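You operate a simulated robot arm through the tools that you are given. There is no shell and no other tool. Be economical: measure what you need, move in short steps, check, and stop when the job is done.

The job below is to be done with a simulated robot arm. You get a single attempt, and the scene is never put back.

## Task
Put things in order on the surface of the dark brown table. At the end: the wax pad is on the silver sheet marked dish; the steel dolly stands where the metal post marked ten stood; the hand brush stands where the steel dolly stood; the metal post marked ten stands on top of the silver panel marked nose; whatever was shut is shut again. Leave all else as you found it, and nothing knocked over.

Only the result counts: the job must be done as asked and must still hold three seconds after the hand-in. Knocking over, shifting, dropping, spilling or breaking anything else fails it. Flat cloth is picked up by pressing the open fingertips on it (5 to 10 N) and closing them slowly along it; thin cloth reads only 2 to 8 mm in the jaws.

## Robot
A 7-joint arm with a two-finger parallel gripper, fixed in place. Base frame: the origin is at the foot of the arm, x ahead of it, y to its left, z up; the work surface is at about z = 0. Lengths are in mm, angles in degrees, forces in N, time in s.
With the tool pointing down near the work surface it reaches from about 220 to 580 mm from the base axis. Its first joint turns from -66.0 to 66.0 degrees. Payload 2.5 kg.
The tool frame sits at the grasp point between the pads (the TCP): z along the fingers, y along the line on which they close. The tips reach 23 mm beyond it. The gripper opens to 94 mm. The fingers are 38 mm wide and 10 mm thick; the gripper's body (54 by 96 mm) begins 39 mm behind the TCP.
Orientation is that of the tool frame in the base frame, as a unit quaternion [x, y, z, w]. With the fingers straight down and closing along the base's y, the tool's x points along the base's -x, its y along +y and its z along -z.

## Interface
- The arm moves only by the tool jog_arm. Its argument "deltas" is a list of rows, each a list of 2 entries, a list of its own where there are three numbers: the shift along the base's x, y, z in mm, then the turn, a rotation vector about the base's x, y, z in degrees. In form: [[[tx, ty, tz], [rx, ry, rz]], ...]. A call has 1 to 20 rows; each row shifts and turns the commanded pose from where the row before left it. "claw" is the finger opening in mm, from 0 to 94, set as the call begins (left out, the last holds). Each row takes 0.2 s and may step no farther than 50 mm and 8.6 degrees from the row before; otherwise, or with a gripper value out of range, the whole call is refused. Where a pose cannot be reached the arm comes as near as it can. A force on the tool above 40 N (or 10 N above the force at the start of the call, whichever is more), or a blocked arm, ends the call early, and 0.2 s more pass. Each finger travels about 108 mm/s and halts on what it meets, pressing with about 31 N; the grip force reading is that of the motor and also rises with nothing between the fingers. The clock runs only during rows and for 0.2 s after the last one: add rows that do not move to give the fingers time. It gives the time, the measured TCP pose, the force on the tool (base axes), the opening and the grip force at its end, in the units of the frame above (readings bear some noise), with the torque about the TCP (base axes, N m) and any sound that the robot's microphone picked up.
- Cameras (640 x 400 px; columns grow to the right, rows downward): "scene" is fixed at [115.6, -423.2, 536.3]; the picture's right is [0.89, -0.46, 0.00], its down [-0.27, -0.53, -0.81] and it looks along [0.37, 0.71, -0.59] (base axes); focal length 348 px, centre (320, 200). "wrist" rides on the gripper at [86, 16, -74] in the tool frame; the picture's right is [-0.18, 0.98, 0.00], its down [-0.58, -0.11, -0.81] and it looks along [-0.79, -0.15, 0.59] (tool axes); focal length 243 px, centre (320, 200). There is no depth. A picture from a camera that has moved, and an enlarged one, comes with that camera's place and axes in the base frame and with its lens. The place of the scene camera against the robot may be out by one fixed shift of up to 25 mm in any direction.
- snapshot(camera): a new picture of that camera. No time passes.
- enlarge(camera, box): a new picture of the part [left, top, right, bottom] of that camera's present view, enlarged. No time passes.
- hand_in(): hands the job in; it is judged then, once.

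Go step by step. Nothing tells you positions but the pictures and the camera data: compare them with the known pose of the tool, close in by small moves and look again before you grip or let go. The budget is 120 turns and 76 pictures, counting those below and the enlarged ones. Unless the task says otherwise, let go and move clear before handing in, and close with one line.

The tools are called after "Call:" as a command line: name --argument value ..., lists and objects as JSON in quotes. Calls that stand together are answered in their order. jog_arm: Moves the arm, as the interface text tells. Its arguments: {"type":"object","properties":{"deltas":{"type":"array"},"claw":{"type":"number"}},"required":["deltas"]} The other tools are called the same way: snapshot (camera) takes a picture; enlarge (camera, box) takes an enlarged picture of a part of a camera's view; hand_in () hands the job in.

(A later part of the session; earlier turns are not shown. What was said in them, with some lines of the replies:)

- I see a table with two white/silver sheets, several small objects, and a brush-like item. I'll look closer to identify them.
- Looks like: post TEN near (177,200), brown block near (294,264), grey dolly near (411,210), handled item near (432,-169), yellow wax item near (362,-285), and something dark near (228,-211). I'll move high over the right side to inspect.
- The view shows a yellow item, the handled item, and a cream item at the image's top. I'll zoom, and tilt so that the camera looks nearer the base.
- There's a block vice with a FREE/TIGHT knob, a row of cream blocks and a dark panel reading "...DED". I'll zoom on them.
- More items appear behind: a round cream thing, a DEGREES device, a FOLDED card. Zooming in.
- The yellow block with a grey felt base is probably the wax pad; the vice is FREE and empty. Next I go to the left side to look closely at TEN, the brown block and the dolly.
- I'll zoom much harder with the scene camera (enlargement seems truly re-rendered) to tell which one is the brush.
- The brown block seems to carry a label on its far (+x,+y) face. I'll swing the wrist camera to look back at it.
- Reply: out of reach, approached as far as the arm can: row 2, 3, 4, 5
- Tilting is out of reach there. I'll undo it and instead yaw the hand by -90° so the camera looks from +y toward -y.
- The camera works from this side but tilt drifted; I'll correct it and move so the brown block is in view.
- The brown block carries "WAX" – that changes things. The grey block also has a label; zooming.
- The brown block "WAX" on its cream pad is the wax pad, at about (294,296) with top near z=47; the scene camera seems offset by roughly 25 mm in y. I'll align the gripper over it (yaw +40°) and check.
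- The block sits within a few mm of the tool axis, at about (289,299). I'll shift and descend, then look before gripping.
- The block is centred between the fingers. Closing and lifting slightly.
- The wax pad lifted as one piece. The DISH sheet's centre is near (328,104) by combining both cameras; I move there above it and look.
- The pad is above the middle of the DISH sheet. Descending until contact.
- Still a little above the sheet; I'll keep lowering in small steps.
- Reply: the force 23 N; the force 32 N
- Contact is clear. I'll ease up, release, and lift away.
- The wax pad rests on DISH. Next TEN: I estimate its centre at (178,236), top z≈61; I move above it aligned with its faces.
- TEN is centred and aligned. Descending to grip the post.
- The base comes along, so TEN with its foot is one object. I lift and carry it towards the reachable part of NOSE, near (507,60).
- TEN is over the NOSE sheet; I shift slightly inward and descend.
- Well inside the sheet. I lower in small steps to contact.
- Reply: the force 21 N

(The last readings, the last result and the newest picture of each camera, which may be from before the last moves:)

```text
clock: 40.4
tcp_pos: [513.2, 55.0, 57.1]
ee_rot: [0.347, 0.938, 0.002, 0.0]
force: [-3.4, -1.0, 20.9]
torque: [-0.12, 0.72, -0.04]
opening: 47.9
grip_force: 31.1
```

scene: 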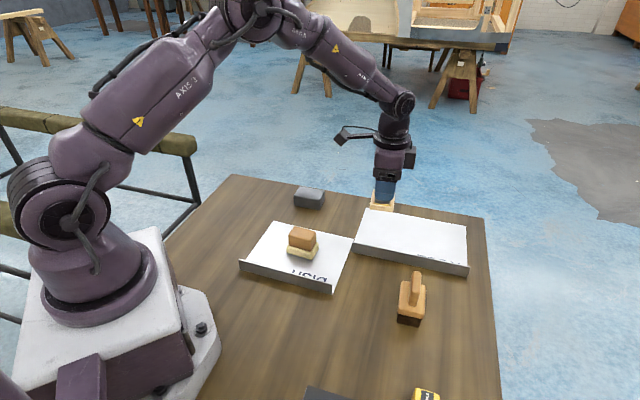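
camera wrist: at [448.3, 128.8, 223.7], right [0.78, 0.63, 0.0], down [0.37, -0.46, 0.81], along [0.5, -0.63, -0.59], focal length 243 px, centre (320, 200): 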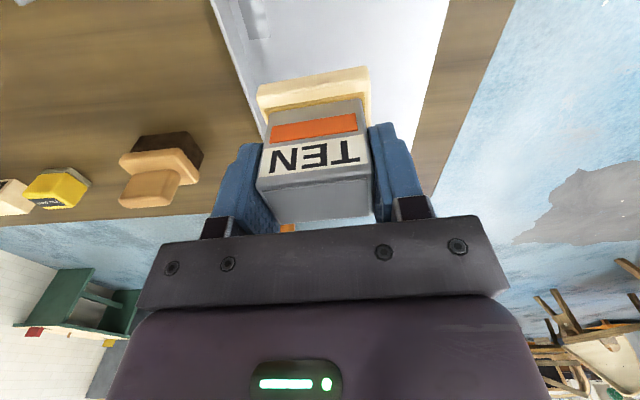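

Contact made. Release and lift.

Call:
jog_arm --deltas '[[[0, 0, 1.2], [0, 0, 0]], [[0, 0, 0], [0, 0, 0]]]'

Call:
jog_arm --deltas '[[[0, 0, 0], [0, 0, 0]], [[0, 0, 0], [0, 0, 0]], [[0, 0, 20], [0, 0, 0]], [[0, 0, 30], [0, 0, 0]], [[0, 0, 40], [0, 0, 0]], [[0, 0, 0], [0, 0, 0]]]' --claw 80

Call:
enlarge --camera "scene" --box '[340, 150, 500, 290]'

```text
clock: 41.0
tcp_pos: [513.0, 55.1, 55.0]
ee_rot: [0.347, 0.938, 0.003, 0.001]
force: [2.9, 3.1, 9.1]
torque: [-0.07, 0.14, -0.02]
opening: 47.7
grip_force: 31.0
```

```text
clock: 42.4
tcp_pos: [515.6, 55.3, 146.0]
ee_rot: [0.347, 0.938, 0.001, 0.0]
force: [-0.4, -0.1, 0.0]
torque: [-0.02, 0.01, 0.01]
opening: 80.0
grip_force: 0.0
```

```text
2.86 times, centred on (420, 220) of scene
camera zoom: at [115.6, -423.2, 536.3], right [0.89, -0.46, 0.0], down [-0.27, -0.53, -0.81], along [0.37, 0.71, -0.59], focal length 996 px, centre (34, 143)
```

zoom: 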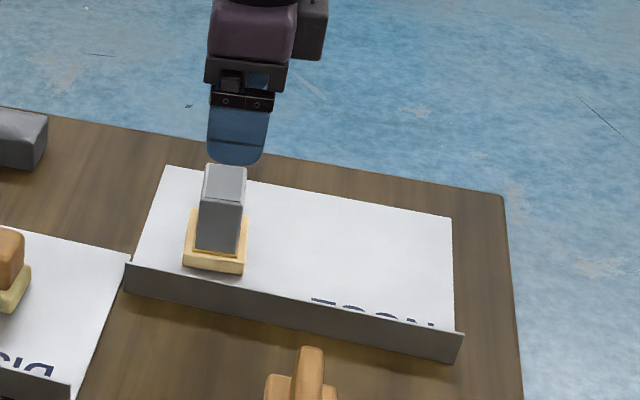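

TEN stands on NOSE. Now to the dolly near (408,236): move above it and look.

Call:
jog_arm --deltas '[[[-22, 37, 0], [0, 0, 0]], [[-22, 37, 0], [0, 0, 0]], [[-22, 37, 0], [0, 0, 0]], [[-22, 37, 0], [0, 0, 0]], [[-21, 34, 0], [0, 0, 0]], [[0, 0, 0], [0, 0, 0]]]'

Call:
snapshot --camera "wrist"

```text
clock: 43.8
tcp_pos: [402.7, 236.0, 146.0]
ee_rot: [0.348, 0.938, 0.001, 0.001]
force: [0.5, -0.4, 0.1]
torque: [-0.02, 0.02, -0.01]
opening: 80.0
grip_force: 0.0
```

```text
33 pictures are left
camera wrist: at [348.5, 303.5, 221.2], right [0.78, 0.63, 0.0], down [0.37, -0.46, 0.81], along [0.51, -0.63, -0.59], focal length 243 px, centre (320, 200)
```

wrist: 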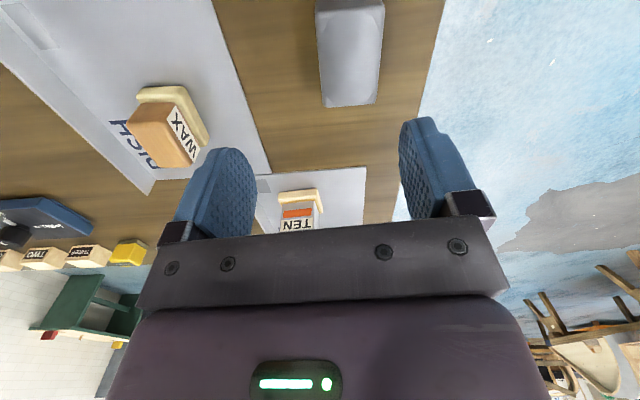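

The dolly is at about (414,255), rotated ~4° relative to the hand. Adjust and recheck.

Call:
jog_arm --deltas '[[[12, 20, 15], [0, 0, -3.7]], [[0, 0, 0], [0, 0, 0]]]'

Call:
enlarge --camera "wrist" --box '[220, 0, 420, 125]'

```text
clock: 44.4
tcp_pos: [415.9, 255.0, 162.0]
ee_rot: [0.378, 0.926, 0.001, -0.001]
force: [0.5, 0.7, -0.8]
torque: [0.0, -0.03, -0.02]
opening: 79.9
grip_force: 0.0
```

```text
3.20 times, centred on (320, 62) of wrist
camera zoom: at [365.4, 325.5, 236.3], right [0.82, 0.57, 0.0], down [0.34, -0.49, 0.81], along [0.46, -0.66, -0.59], focal length 776 px, centre (320, 640)
```

zoom: 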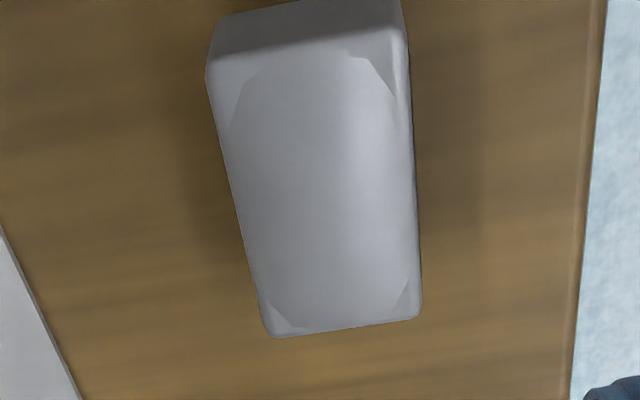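

The dolly is centred at about (417,254), 42 wide, ~42 high, directly beneath. Descend to z≈28.

Call:
jog_arm --deltas '[[[1, -1, -40], [0, 0, 0]], [[0, 0, -40], [0, 0, 0]], [[0, 0, -30], [0, 0, 0]], [[0, 0, -14], [0, 0, 0]], [[0, 0, -10], [0, 0, 0]], [[0, 0, 0], [0, 0, 0]]]'

Call:
snapshot --camera "wrist"

```text
clock: 45.8
tcp_pos: [417.7, 253.8, 26.2]
ee_rot: [0.377, 0.926, 0.001, 0.001]
force: [-0.1, -0.5, -0.2]
torque: [-0.01, 0.0, -0.04]
opening: 79.9
grip_force: 0.1
```

```text
31 pictures are left
camera wrist: at [366.7, 326.4, 100.6], right [0.82, 0.57, 0.0], down [0.34, -0.49, 0.81], along [0.46, -0.66, -0.59], focal length 243 px, centre (320, 200)
```

wrist: 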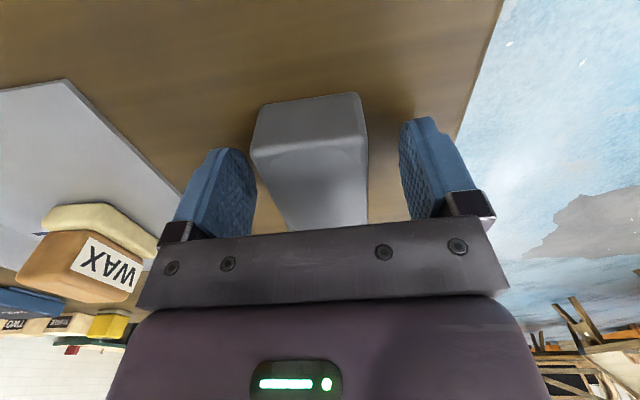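

Well centred. Grip and lift.

Call:
jog_arm --deltas '[[[0, 0, 0], [0, 0, 0]], [[0, 0, 0], [0, 0, 0]], [[0, 0, 0], [0, 0, 0]]]' --claw 10

Call:
jog_arm --deltas '[[[0, 0, 5], [0, 0, 0]], [[0, 0, 10], [0, 0, 0]], [[0, 0, 0], [0, 0, 0]]]'

```text
clock: 46.6
tcp_pos: [417.0, 254.4, 26.5]
ee_rot: [0.378, 0.926, 0.001, -0.001]
force: [-1.2, -1.8, 0.1]
torque: [0.05, 0.27, 0.04]
opening: 46.0
grip_force: 30.8
```

```text
clock: 47.4
tcp_pos: [416.8, 255.7, 40.5]
ee_rot: [0.378, 0.926, 0.001, -0.001]
force: [0.1, 0.6, -9.7]
torque: [0.05, 0.01, -0.05]
opening: 45.8
grip_force: 31.0
```

Held (about 1 kg). Carry it to TEN's former spot (178.5,235.5).

Call:
jog_arm --deltas '[[[0, 0, 15], [0, 0, 0]], [[0, 0, 20], [0, 0, 0]], [[-15, -1, 20], [0, 0, 0]], [[-28, -2, 0], [0, 0, 0]], [[-28, -2, 0], [0, 0, 0]], [[-28, -2, 0], [0, 0, 0]], [[-28, -3, 0], [0, 0, 0]], [[-28, -3, 0], [0, 0, 0]], [[-28, -3, 0], [0, 0, 0]], [[-28, -2, 0], [0, 0, 0]], [[-17, -1, 0], [0, 0, 0]], [[-10, 0, 0], [0, 0, 0]], [[0, 0, 0], [0, 0, 0]]]'

Call:
snapshot --camera "wrist"

```text
clock: 50.2
tcp_pos: [179.3, 235.3, 97.4]
ee_rot: [0.378, 0.926, 0.001, 0.001]
force: [0.1, 1.1, -8.8]
torque: [0.01, -0.02, 0.01]
opening: 46.0
grip_force: 30.4
```

```text
30 pictures are left
camera wrist: at [128.2, 306.2, 170.9], right [0.82, 0.57, 0.0], down [0.34, -0.49, 0.81], along [0.46, -0.66, -0.59], focal length 243 px, centre (320, 200)
```

wrist: 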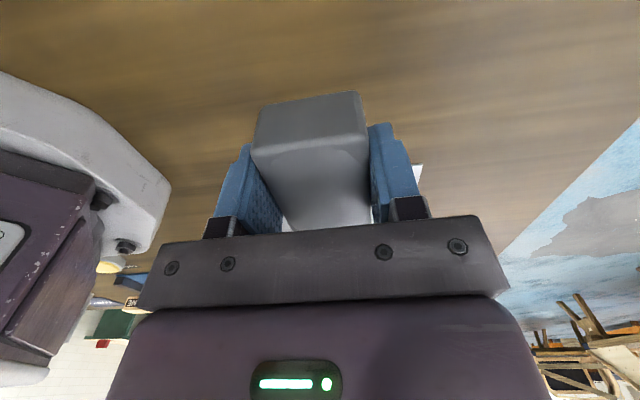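

Call:
jog_arm --deltas '[[[-0.5, 0, -25], [0, 0, 0]], [[0, 0, -20], [0, 0, 0]], [[0, 0, -15], [0, 0, 0]], [[0, 0, -6], [0, 0, 0]], [[0, 0, -3], [0, 0, 0]], [[0, 0, 0], [0, 0, 0]]]'

Call:
jog_arm --deltas '[[[0, 0, -1], [0, 0, 0]], [[0, 0, 0], [0, 0, 0]]]'

Call:
jog_arm --deltas '[[[0, 0, -1], [0, 0, 0]], [[0, 0, 0], [0, 0, 0]]]'

```text
clock: 51.6
tcp_pos: [179.4, 235.4, 27.9]
ee_rot: [0.378, 0.926, 0.002, 0.0]
force: [-0.7, -0.2, -9.2]
torque: [0.03, 0.03, 0.0]
opening: 45.9
grip_force: 30.7
```

```text
clock: 52.2
tcp_pos: [179.4, 235.4, 26.6]
ee_rot: [0.378, 0.926, 0.002, -0.001]
force: [-0.1, -0.5, -9.5]
torque: [0.05, 0.04, -0.02]
opening: 45.7
grip_force: 31.5
```

```text
clock: 52.8
tcp_pos: [179.7, 236.1, 26.6]
ee_rot: [0.378, 0.926, 0.001, 0.0]
force: [-1.7, -8.7, 24.9]
torque: [-0.43, 0.42, 0.19]
opening: 45.9
grip_force: 30.9
```

Contact with the table. Ease, release and rise.

Call:
jog_arm --deltas '[[[0, 0, 0.8], [0, 0, 0]], [[0, 0, 0], [0, 0, 0]]]'

Call:
jog_arm --deltas '[[[0, 0, 0], [0, 0, 0]], [[0, 0, 0], [0, 0, 0]], [[0, 0, 20], [0, 0, 0]], [[0, 0, 40], [0, 0, 0]], [[0, 0, 50], [0, 0, 0]], [[0, 0, 40], [0, 0, 0]], [[0, 0, 0], [0, 0, 0]]]' --claw 75

Call:
enlarge --camera "wrist" --box '[220, 0, 420, 125]'

```text
clock: 53.4
tcp_pos: [178.5, 236.8, 26.2]
ee_rot: [0.377, 0.926, 0.002, 0.0]
force: [-0.2, 0.1, -9.7]
torque: [0.05, 0.04, -0.01]
opening: 45.8
grip_force: 30.6
```

```text
clock: 55.0
tcp_pos: [180.1, 236.7, 177.0]
ee_rot: [0.378, 0.926, 0.001, 0.0]
force: [0.3, -0.5, -0.5]
torque: [0.01, -0.03, -0.03]
opening: 75.1
grip_force: 0.1
```

```text
3.20 times, centred on (320, 62) of wrist
camera zoom: at [128.7, 307.5, 251.8], right [0.82, 0.57, 0.0], down [0.34, -0.49, 0.81], along [0.46, -0.66, -0.59], focal length 776 px, centre (320, 640)
```

zoom: 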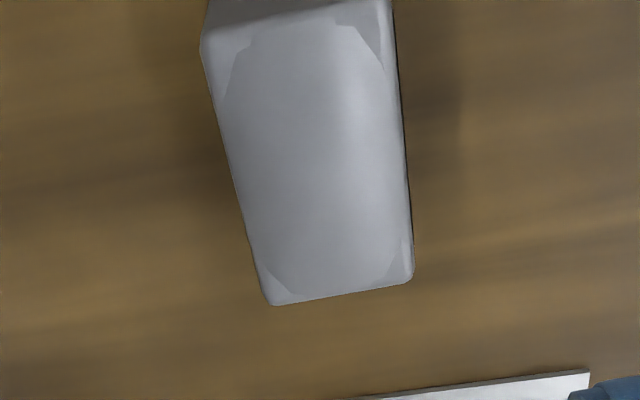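

The dolly stands at (179,236). Next the hand brush near (432,-144): go above and look.

Call:
jog_arm --deltas '[[[25, -37, 2], [0, 0, 0]], [[25, -37, 2], [0, 0, 0]], [[25, -37, 2], [0, 0, 0]], [[25, -37, 2], [0, 0, 0]], [[25, -38, 2], [0, 0, 0]], [[25, -38, 2], [0, 0, 0]], [[25, -38, 2], [0, 0, 0]], [[25, -38, 2], [0, 0, 0]], [[25, -38, 2], [0, 0, 0]], [[25, -38, 2], [0, 0, 0]], [[0, 0, 0], [0, 0, 0]]]'

Call:
snapshot --camera "wrist"

```text
clock: 57.4
tcp_pos: [429.6, -138.4, 197.2]
ee_rot: [0.377, 0.926, 0.002, -0.001]
force: [-0.4, -0.3, 0.2]
torque: [-0.02, -0.02, -0.01]
opening: 75.0
grip_force: 0.0
```

```text
28 pictures are left
camera wrist: at [379.0, -67.4, 271.0], right [0.82, 0.57, 0.0], down [0.34, -0.49, 0.81], along [0.46, -0.66, -0.59], focal length 243 px, centre (320, 200)
```

wrist: 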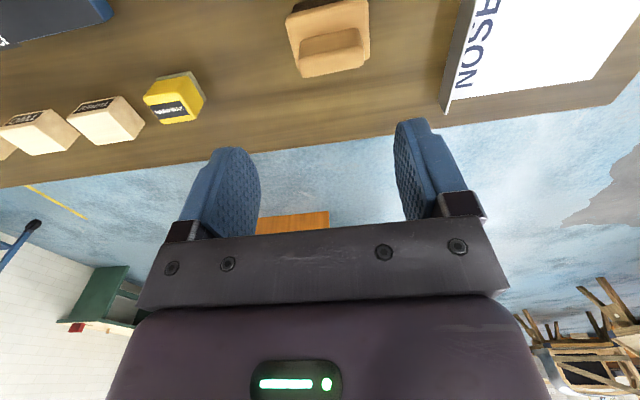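

Call:
enlarge --camera "wrist" --box '[240, 0, 420, 112]'

Call:
enlarge --camera "wrist" --box '[130, 60, 220, 130]'

```text
3.56 times, centred on (330, 56) of wrist
camera zoom: at [379.0, -67.4, 271.0], right [0.82, 0.57, 0.0], down [0.34, -0.49, 0.81], along [0.46, -0.66, -0.59], focal length 863 px, centre (284, 712)
```

zoom: 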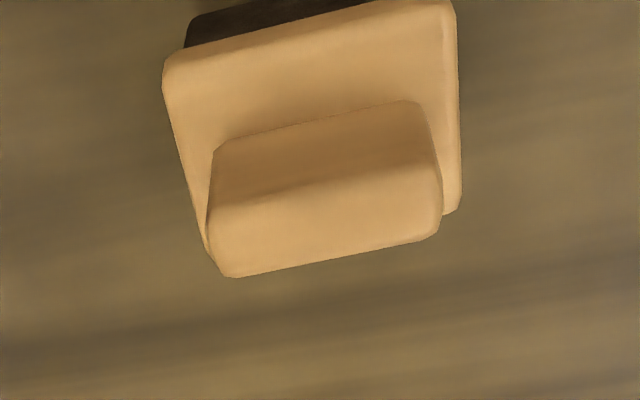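

```text
5.71 times, centred on (175, 95) of wrist
camera zoom: at [379.0, -67.4, 271.0], right [0.82, 0.57, 0.0], down [0.34, -0.49, 0.81], along [0.46, -0.66, -0.59], focal length 1386 px, centre (1149, 800)
```

zoom: 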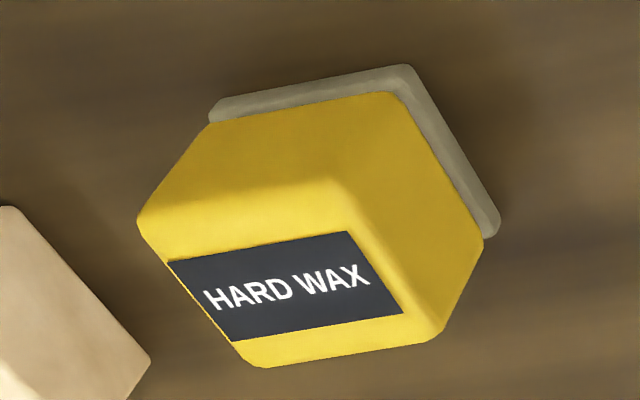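

The brush plate (≈66×43) is centred near (436,-133), handle top at ~z 65. I'll grip the plate lengthwise with the present yaw; descend partway and check.

Call:
jog_arm --deltas '[[[6, 5.5, -40], [0, 0, 0]], [[0, 0, -40], [0, 0, 0]], [[0, 0, 0], [0, 0, 0]]]' --claw 92

Call:
snapshot --camera "wrist"

Call:
enlarge --camera "scene" --box '[364, 220, 460, 340]'

```text
clock: 58.2
tcp_pos: [439.4, -131.9, 116.1]
ee_rot: [0.378, 0.926, 0.002, 0.0]
force: [0.6, -1.4, 0.3]
torque: [-0.01, 0.01, -0.02]
opening: 92.1
grip_force: 0.0
```

```text
25 pictures are left
camera wrist: at [387.9, -61.3, 189.3], right [0.82, 0.57, 0.0], down [0.34, -0.49, 0.81], along [0.46, -0.66, -0.59], focal length 243 px, centre (320, 200)
```

wrist: 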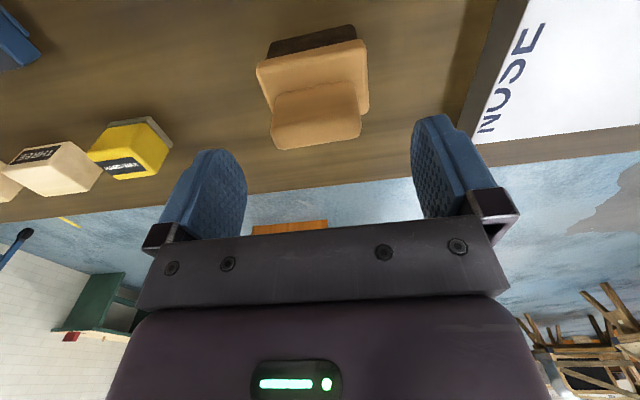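

```text
3.33 times, centred on (412, 280) of scene
camera zoom: at [115.6, -423.2, 536.3], right [0.89, -0.46, 0.0], down [-0.27, -0.53, -0.81], along [0.37, 0.71, -0.59], focal length 1162 px, centre (13, -67)
```

zoom: 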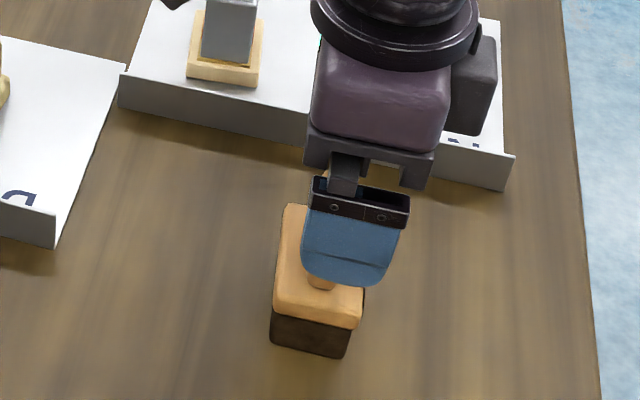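

Alignment is good with a ~3 mm shift. Descending to z≈38.

Call:
jog_arm --deltas '[[[-2.5, -1.5, -30], [0, 0, 0]], [[0, 0, -25], [0, 0, 0]], [[0, 0, -13], [0, 0, 0]], [[0, 0, -10], [0, 0, 0]], [[0, 0, 0], [0, 0, 0]]]'

Call:
snapshot --camera "wrist"

Call:
enlarge --camera "scene" --box '[376, 260, 456, 335]'

```text
clock: 59.2
tcp_pos: [436.3, -137.4, 46.7]
ee_rot: [0.377, 0.926, 0.001, 0.004]
force: [-4.3, 1.6, 13.0]
torque: [-0.02, 0.01, -0.03]
opening: 92.1
grip_force: 0.1
stopped in row 4: the force on the tool passed its limit at 55 N (the readings are from after the stop); the commanded pose is now the measured one
```

```text
23 pictures are left
camera wrist: at [385.0, -66.1, 120.7], right [0.82, 0.57, 0.01], down [0.33, -0.48, 0.81], along [0.47, -0.66, -0.59], focal length 243 px, centre (320, 200)
```

wrist: 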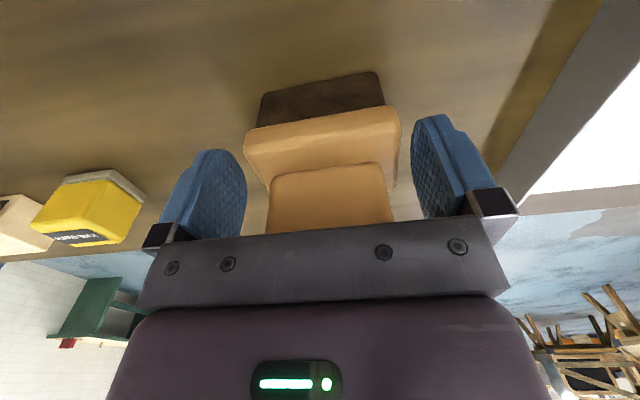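

```text
5.33 times, centred on (416, 298) of scene
camera zoom: at [115.6, -423.2, 536.3], right [0.89, -0.46, 0.0], down [-0.27, -0.53, -0.81], along [0.37, 0.71, -0.59], focal length 1859 px, centre (-192, -320)
```

zoom: 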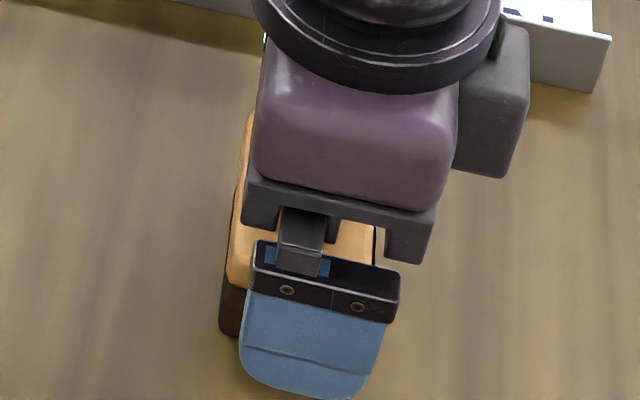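

The palm touched the handle top – the handle is taller (~84) and the plate is around z 36–50. I back up 5 mm, shift slightly and then grip the plate at that height.

Call:
jog_arm --deltas '[[[0, 0, 6], [0, 0, 0]], [[0, 0, 0], [0, 0, 0]]]'

Call:
enlarge --camera "wrist" --box '[140, 50, 520, 250]'

```text
clock: 59.8
tcp_pos: [436.5, -137.0, 51.8]
ee_rot: [0.378, 0.926, 0.001, 0.004]
force: [0.3, 0.6, 0.0]
torque: [-0.02, 0.01, -0.01]
opening: 92.0
grip_force: 0.0
```

```text
1.68 times, centred on (330, 150) of wrist
camera zoom: at [384.7, -65.6, 125.8], right [0.82, 0.57, 0.01], down [0.33, -0.48, 0.81], along [0.47, -0.66, -0.59], focal length 409 px, centre (303, 284)
```

zoom: 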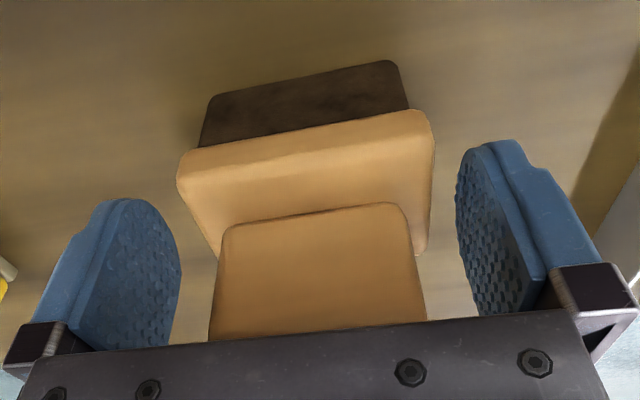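

Call:
jog_arm --deltas '[[[2, 3, -1], [0, 0, 0]], [[0, 0, 0], [0, 0, 0]]]'

Call:
jog_arm --deltas '[[[0, 0, 0], [0, 0, 0]], [[0, 0, 0], [0, 0, 0]], [[0, 0, 0], [0, 0, 0]]]' --claw 30

Call:
snapshot --camera "wrist"

```text
clock: 60.4
tcp_pos: [437.9, -133.9, 51.3]
ee_rot: [0.378, 0.926, 0.001, 0.004]
force: [-0.8, 0.9, -0.6]
torque: [-0.01, 0.01, -0.03]
opening: 92.2
grip_force: 0.1
```

```text
clock: 61.2
tcp_pos: [438.2, -134.7, 50.5]
ee_rot: [0.378, 0.926, 0.002, 0.003]
force: [-0.7, 0.2, -0.3]
torque: [-0.01, 0.01, -0.02]
opening: 65.6
grip_force: 30.8
```

```text
20 pictures are left
camera wrist: at [386.2, -62.9, 124.4], right [0.82, 0.57, 0.01], down [0.33, -0.48, 0.81], along [0.47, -0.66, -0.59], focal length 243 px, centre (320, 200)
```

wrist: 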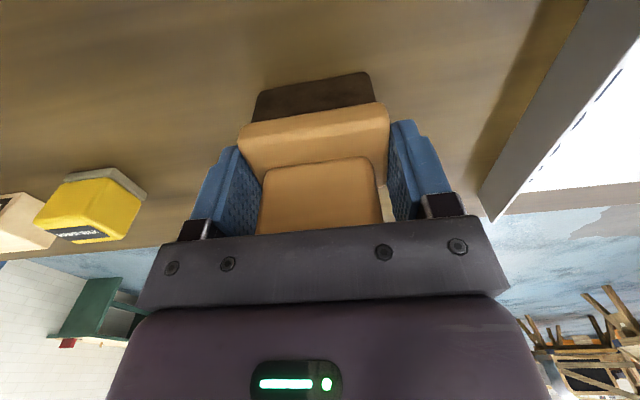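

Brush gripped at its plate (65.6 mm). Lift and carry high to the dolly's former spot (TCP target ≈ (420,252)).

Call:
jog_arm --deltas '[[[0, 0, 10], [0, 0, 0]], [[0, 0, 20], [0, 0, 0]], [[0, 0, 35], [0, 0, 0]], [[0, 0, 35], [0, 0, 0]], [[0, 0, 0], [0, 0, 0]]]'

Call:
jog_arm --deltas '[[[-1, 30, 0], [0, 0, 0]], [[-2, 40, 0], [0, 0, 0]], [[-2, 40, 0], [0, 0, 0]], [[-2, 40, 0], [0, 0, 0]], [[-2, 40, 0], [0, 0, 0]], [[-2, 40, 0], [0, 0, 0]], [[-2, 40, 0], [0, 0, 0]], [[-2, 40, 0], [0, 0, 0]], [[-2, 40, 0], [0, 0, 0]], [[-1, 36, 0], [0, 0, 0]], [[0, 0, 0], [0, 0, 0]]]'

Call:
snapshot --camera "wrist"

Call:
snapshot --camera "scene"

```text
clock: 62.4
tcp_pos: [437.9, -133.0, 151.1]
ee_rot: [0.379, 0.926, 0.002, 0.003]
force: [0.1, 0.3, -0.7]
torque: [0.01, 0.0, 0.04]
opening: 65.1
grip_force: 30.9
```

```text
clock: 64.8
tcp_pos: [417.3, 251.0, 150.9]
ee_rot: [0.378, 0.926, 0.001, 0.003]
force: [-0.5, -0.7, -0.4]
torque: [-0.04, 0.0, -0.02]
opening: 65.4
grip_force: 30.7
```

```text
19 pictures are left
camera wrist: at [365.6, 322.6, 224.1], right [0.82, 0.57, 0.01], down [0.33, -0.48, 0.81], along [0.47, -0.66, -0.59], focal length 243 px, centre (320, 200)
```

wrist: 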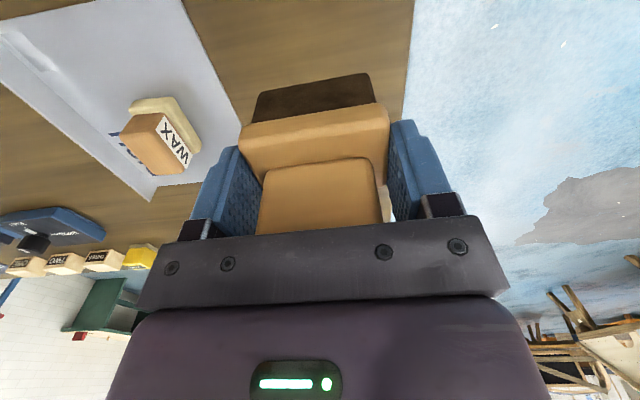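

```text
18 pictures are left
```

scene: 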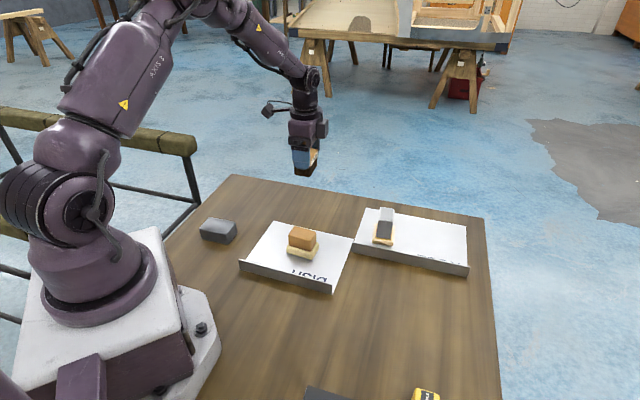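

Call:
jog_arm --deltas '[[[2.5, 1, -35], [0, 0, 0]], [[0, 0, -35], [0, 0, 0]], [[0, 0, -18], [0, 0, 0]], [[0, 0, -6], [0, 0, 0]], [[0, 0, -3], [0, 0, 0]], [[0, 0, 0], [0, 0, 0]]]'

Call:
jog_arm --deltas '[[[0, 0, -1.5], [0, 0, 0]], [[0, 0, 0], [0, 0, 0]]]'

Call:
jog_arm --deltas '[[[0, 0, -1], [0, 0, 0]], [[0, 0, 0], [0, 0, 0]]]'

```text
clock: 66.2
tcp_pos: [423.0, 252.4, 53.3]
ee_rot: [0.377, 0.926, 0.001, 0.003]
force: [-0.3, 0.0, -1.2]
torque: [0.0, 0.0, 0.01]
opening: 65.3
grip_force: 30.9
```

```text
clock: 66.8
tcp_pos: [423.2, 253.9, 52.8]
ee_rot: [0.378, 0.926, 0.002, 0.004]
force: [0.1, 0.4, -0.5]
torque: [-0.03, 0.0, -0.02]
opening: 65.6
grip_force: 30.7
```

```text
clock: 67.4
tcp_pos: [422.5, 252.1, 50.8]
ee_rot: [0.378, 0.926, 0.002, 0.004]
force: [-1.9, -1.1, 1.6]
torque: [-0.09, 0.1, 0.0]
opening: 65.2
grip_force: 30.8
```

Contact is starting; I verify the brush's place with a picture before releasing.

Call:
enlarge --camera "wrist" --box '[220, 50, 420, 175]'

```text
3.20 times, centred on (320, 112) of wrist
camera zoom: at [371.0, 324.3, 124.4], right [0.82, 0.57, 0.01], down [0.33, -0.48, 0.81], along [0.47, -0.66, -0.59], focal length 776 px, centre (320, 480)
```

zoom: 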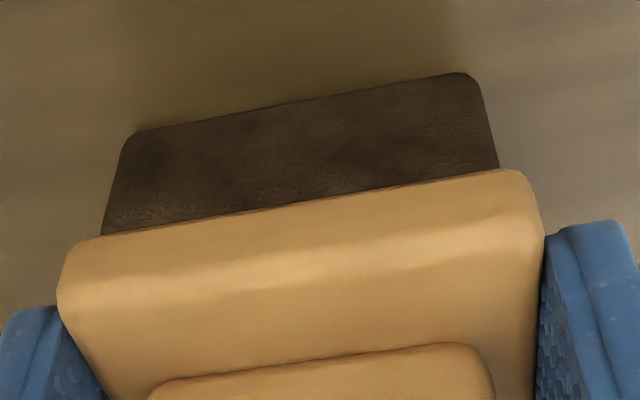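

The brush centre is near (420,255), ~3 mm off; a small correction, then set down and release.

Call:
jog_arm --deltas '[[[0, 0, 2], [0, 0, 0]], [[-2.5, -1, 0], [0, 0, 0]], [[0, 0, -2], [0, 0, 0]], [[0, 0, -0.7], [0, 0, 0]], [[0, 0, 0], [0, 0, 0]]]'

```text
clock: 68.6
tcp_pos: [420.0, 252.8, 50.7]
ee_rot: [0.378, 0.926, 0.002, 0.003]
force: [0.0, 0.1, -1.4]
torque: [-0.01, -0.01, 0.0]
opening: 65.3
grip_force: 31.0
```

Call:
jog_arm --deltas '[[[0, 0, -1], [0, 0, 0]], [[0, 0, 0], [0, 0, 0]]]'

```text
clock: 69.2
tcp_pos: [419.8, 253.0, 50.2]
ee_rot: [0.377, 0.926, 0.002, 0.003]
force: [-5.4, -4.4, 15.0]
torque: [-0.25, 0.42, -0.01]
opening: 65.5
grip_force: 30.9
```

Call:
jog_arm --deltas '[[[0, 0, 0.6], [0, 0, 0]], [[0, 0, 0], [0, 0, 0]]]'

Call:
jog_arm --deltas '[[[0, 0, 0], [0, 0, 0]], [[0, 0, 0], [0, 0, 0]], [[0, 0, 20], [0, 0, 0]], [[0, 0, 40], [0, 0, 0]], [[0, 0, 50], [0, 0, 0]], [[0, 0, 50], [0, 0, 0]], [[0, 0, 0], [0, 0, 0]]]' --claw 90

Call:
snapshot --camera "wrist"

Call:
snapshot --camera "scene"

```text
clock: 69.8
tcp_pos: [419.8, 252.8, 50.6]
ee_rot: [0.378, 0.926, 0.003, 0.004]
force: [-0.9, -1.0, 7.5]
torque: [-0.14, 0.25, 0.03]
opening: 65.5
grip_force: 30.8
```

```text
clock: 71.4
tcp_pos: [425.9, 252.4, 211.6]
ee_rot: [0.378, 0.926, 0.001, 0.003]
force: [0.2, 0.7, 0.1]
torque: [-0.01, 0.0, 0.04]
opening: 90.1
grip_force: 0.0
```

```text
16 pictures are left
camera wrist: at [374.3, 323.5, 286.7], right [0.82, 0.57, 0.01], down [0.33, -0.48, 0.81], along [0.47, -0.66, -0.59], focal length 243 px, centre (320, 200)
```

wrist: 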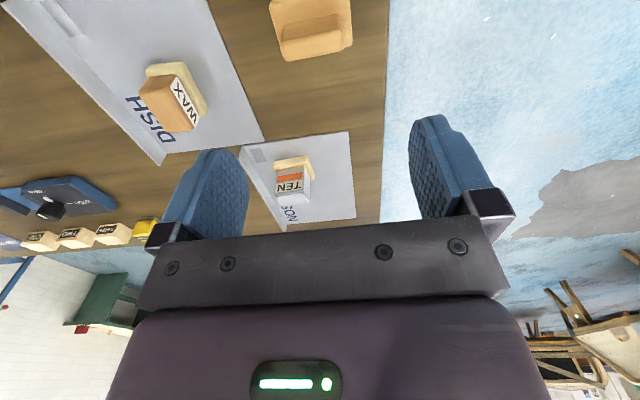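

```text
15 pictures are left
```

scene: 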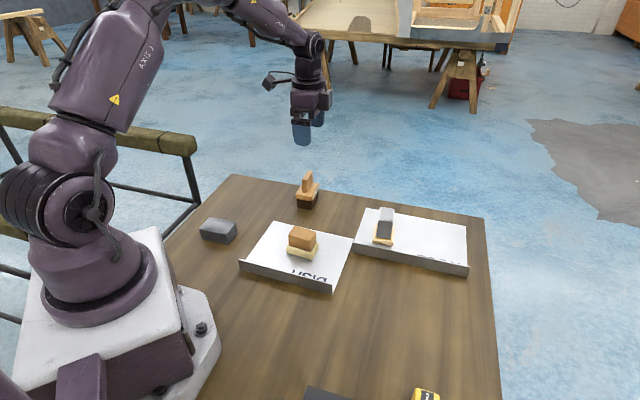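

All four items stand where asked, the panels haven't moved in the scene view, the hand is clear and nothing was opened. Handing in.

Call:
hand_in

```text
The job is handed in.
```

I finished all four moves and handed the job in: the wax pad is on DISH, the dolly is on TEN's old spot, the brush is on the dolly's old spot, and TEN stands on NOSE. I opened nothing, so there was nothing to shut. I took the brown block labelled WAX as the wax pad, since a yellow block labelled HARD WAX was also on the table.
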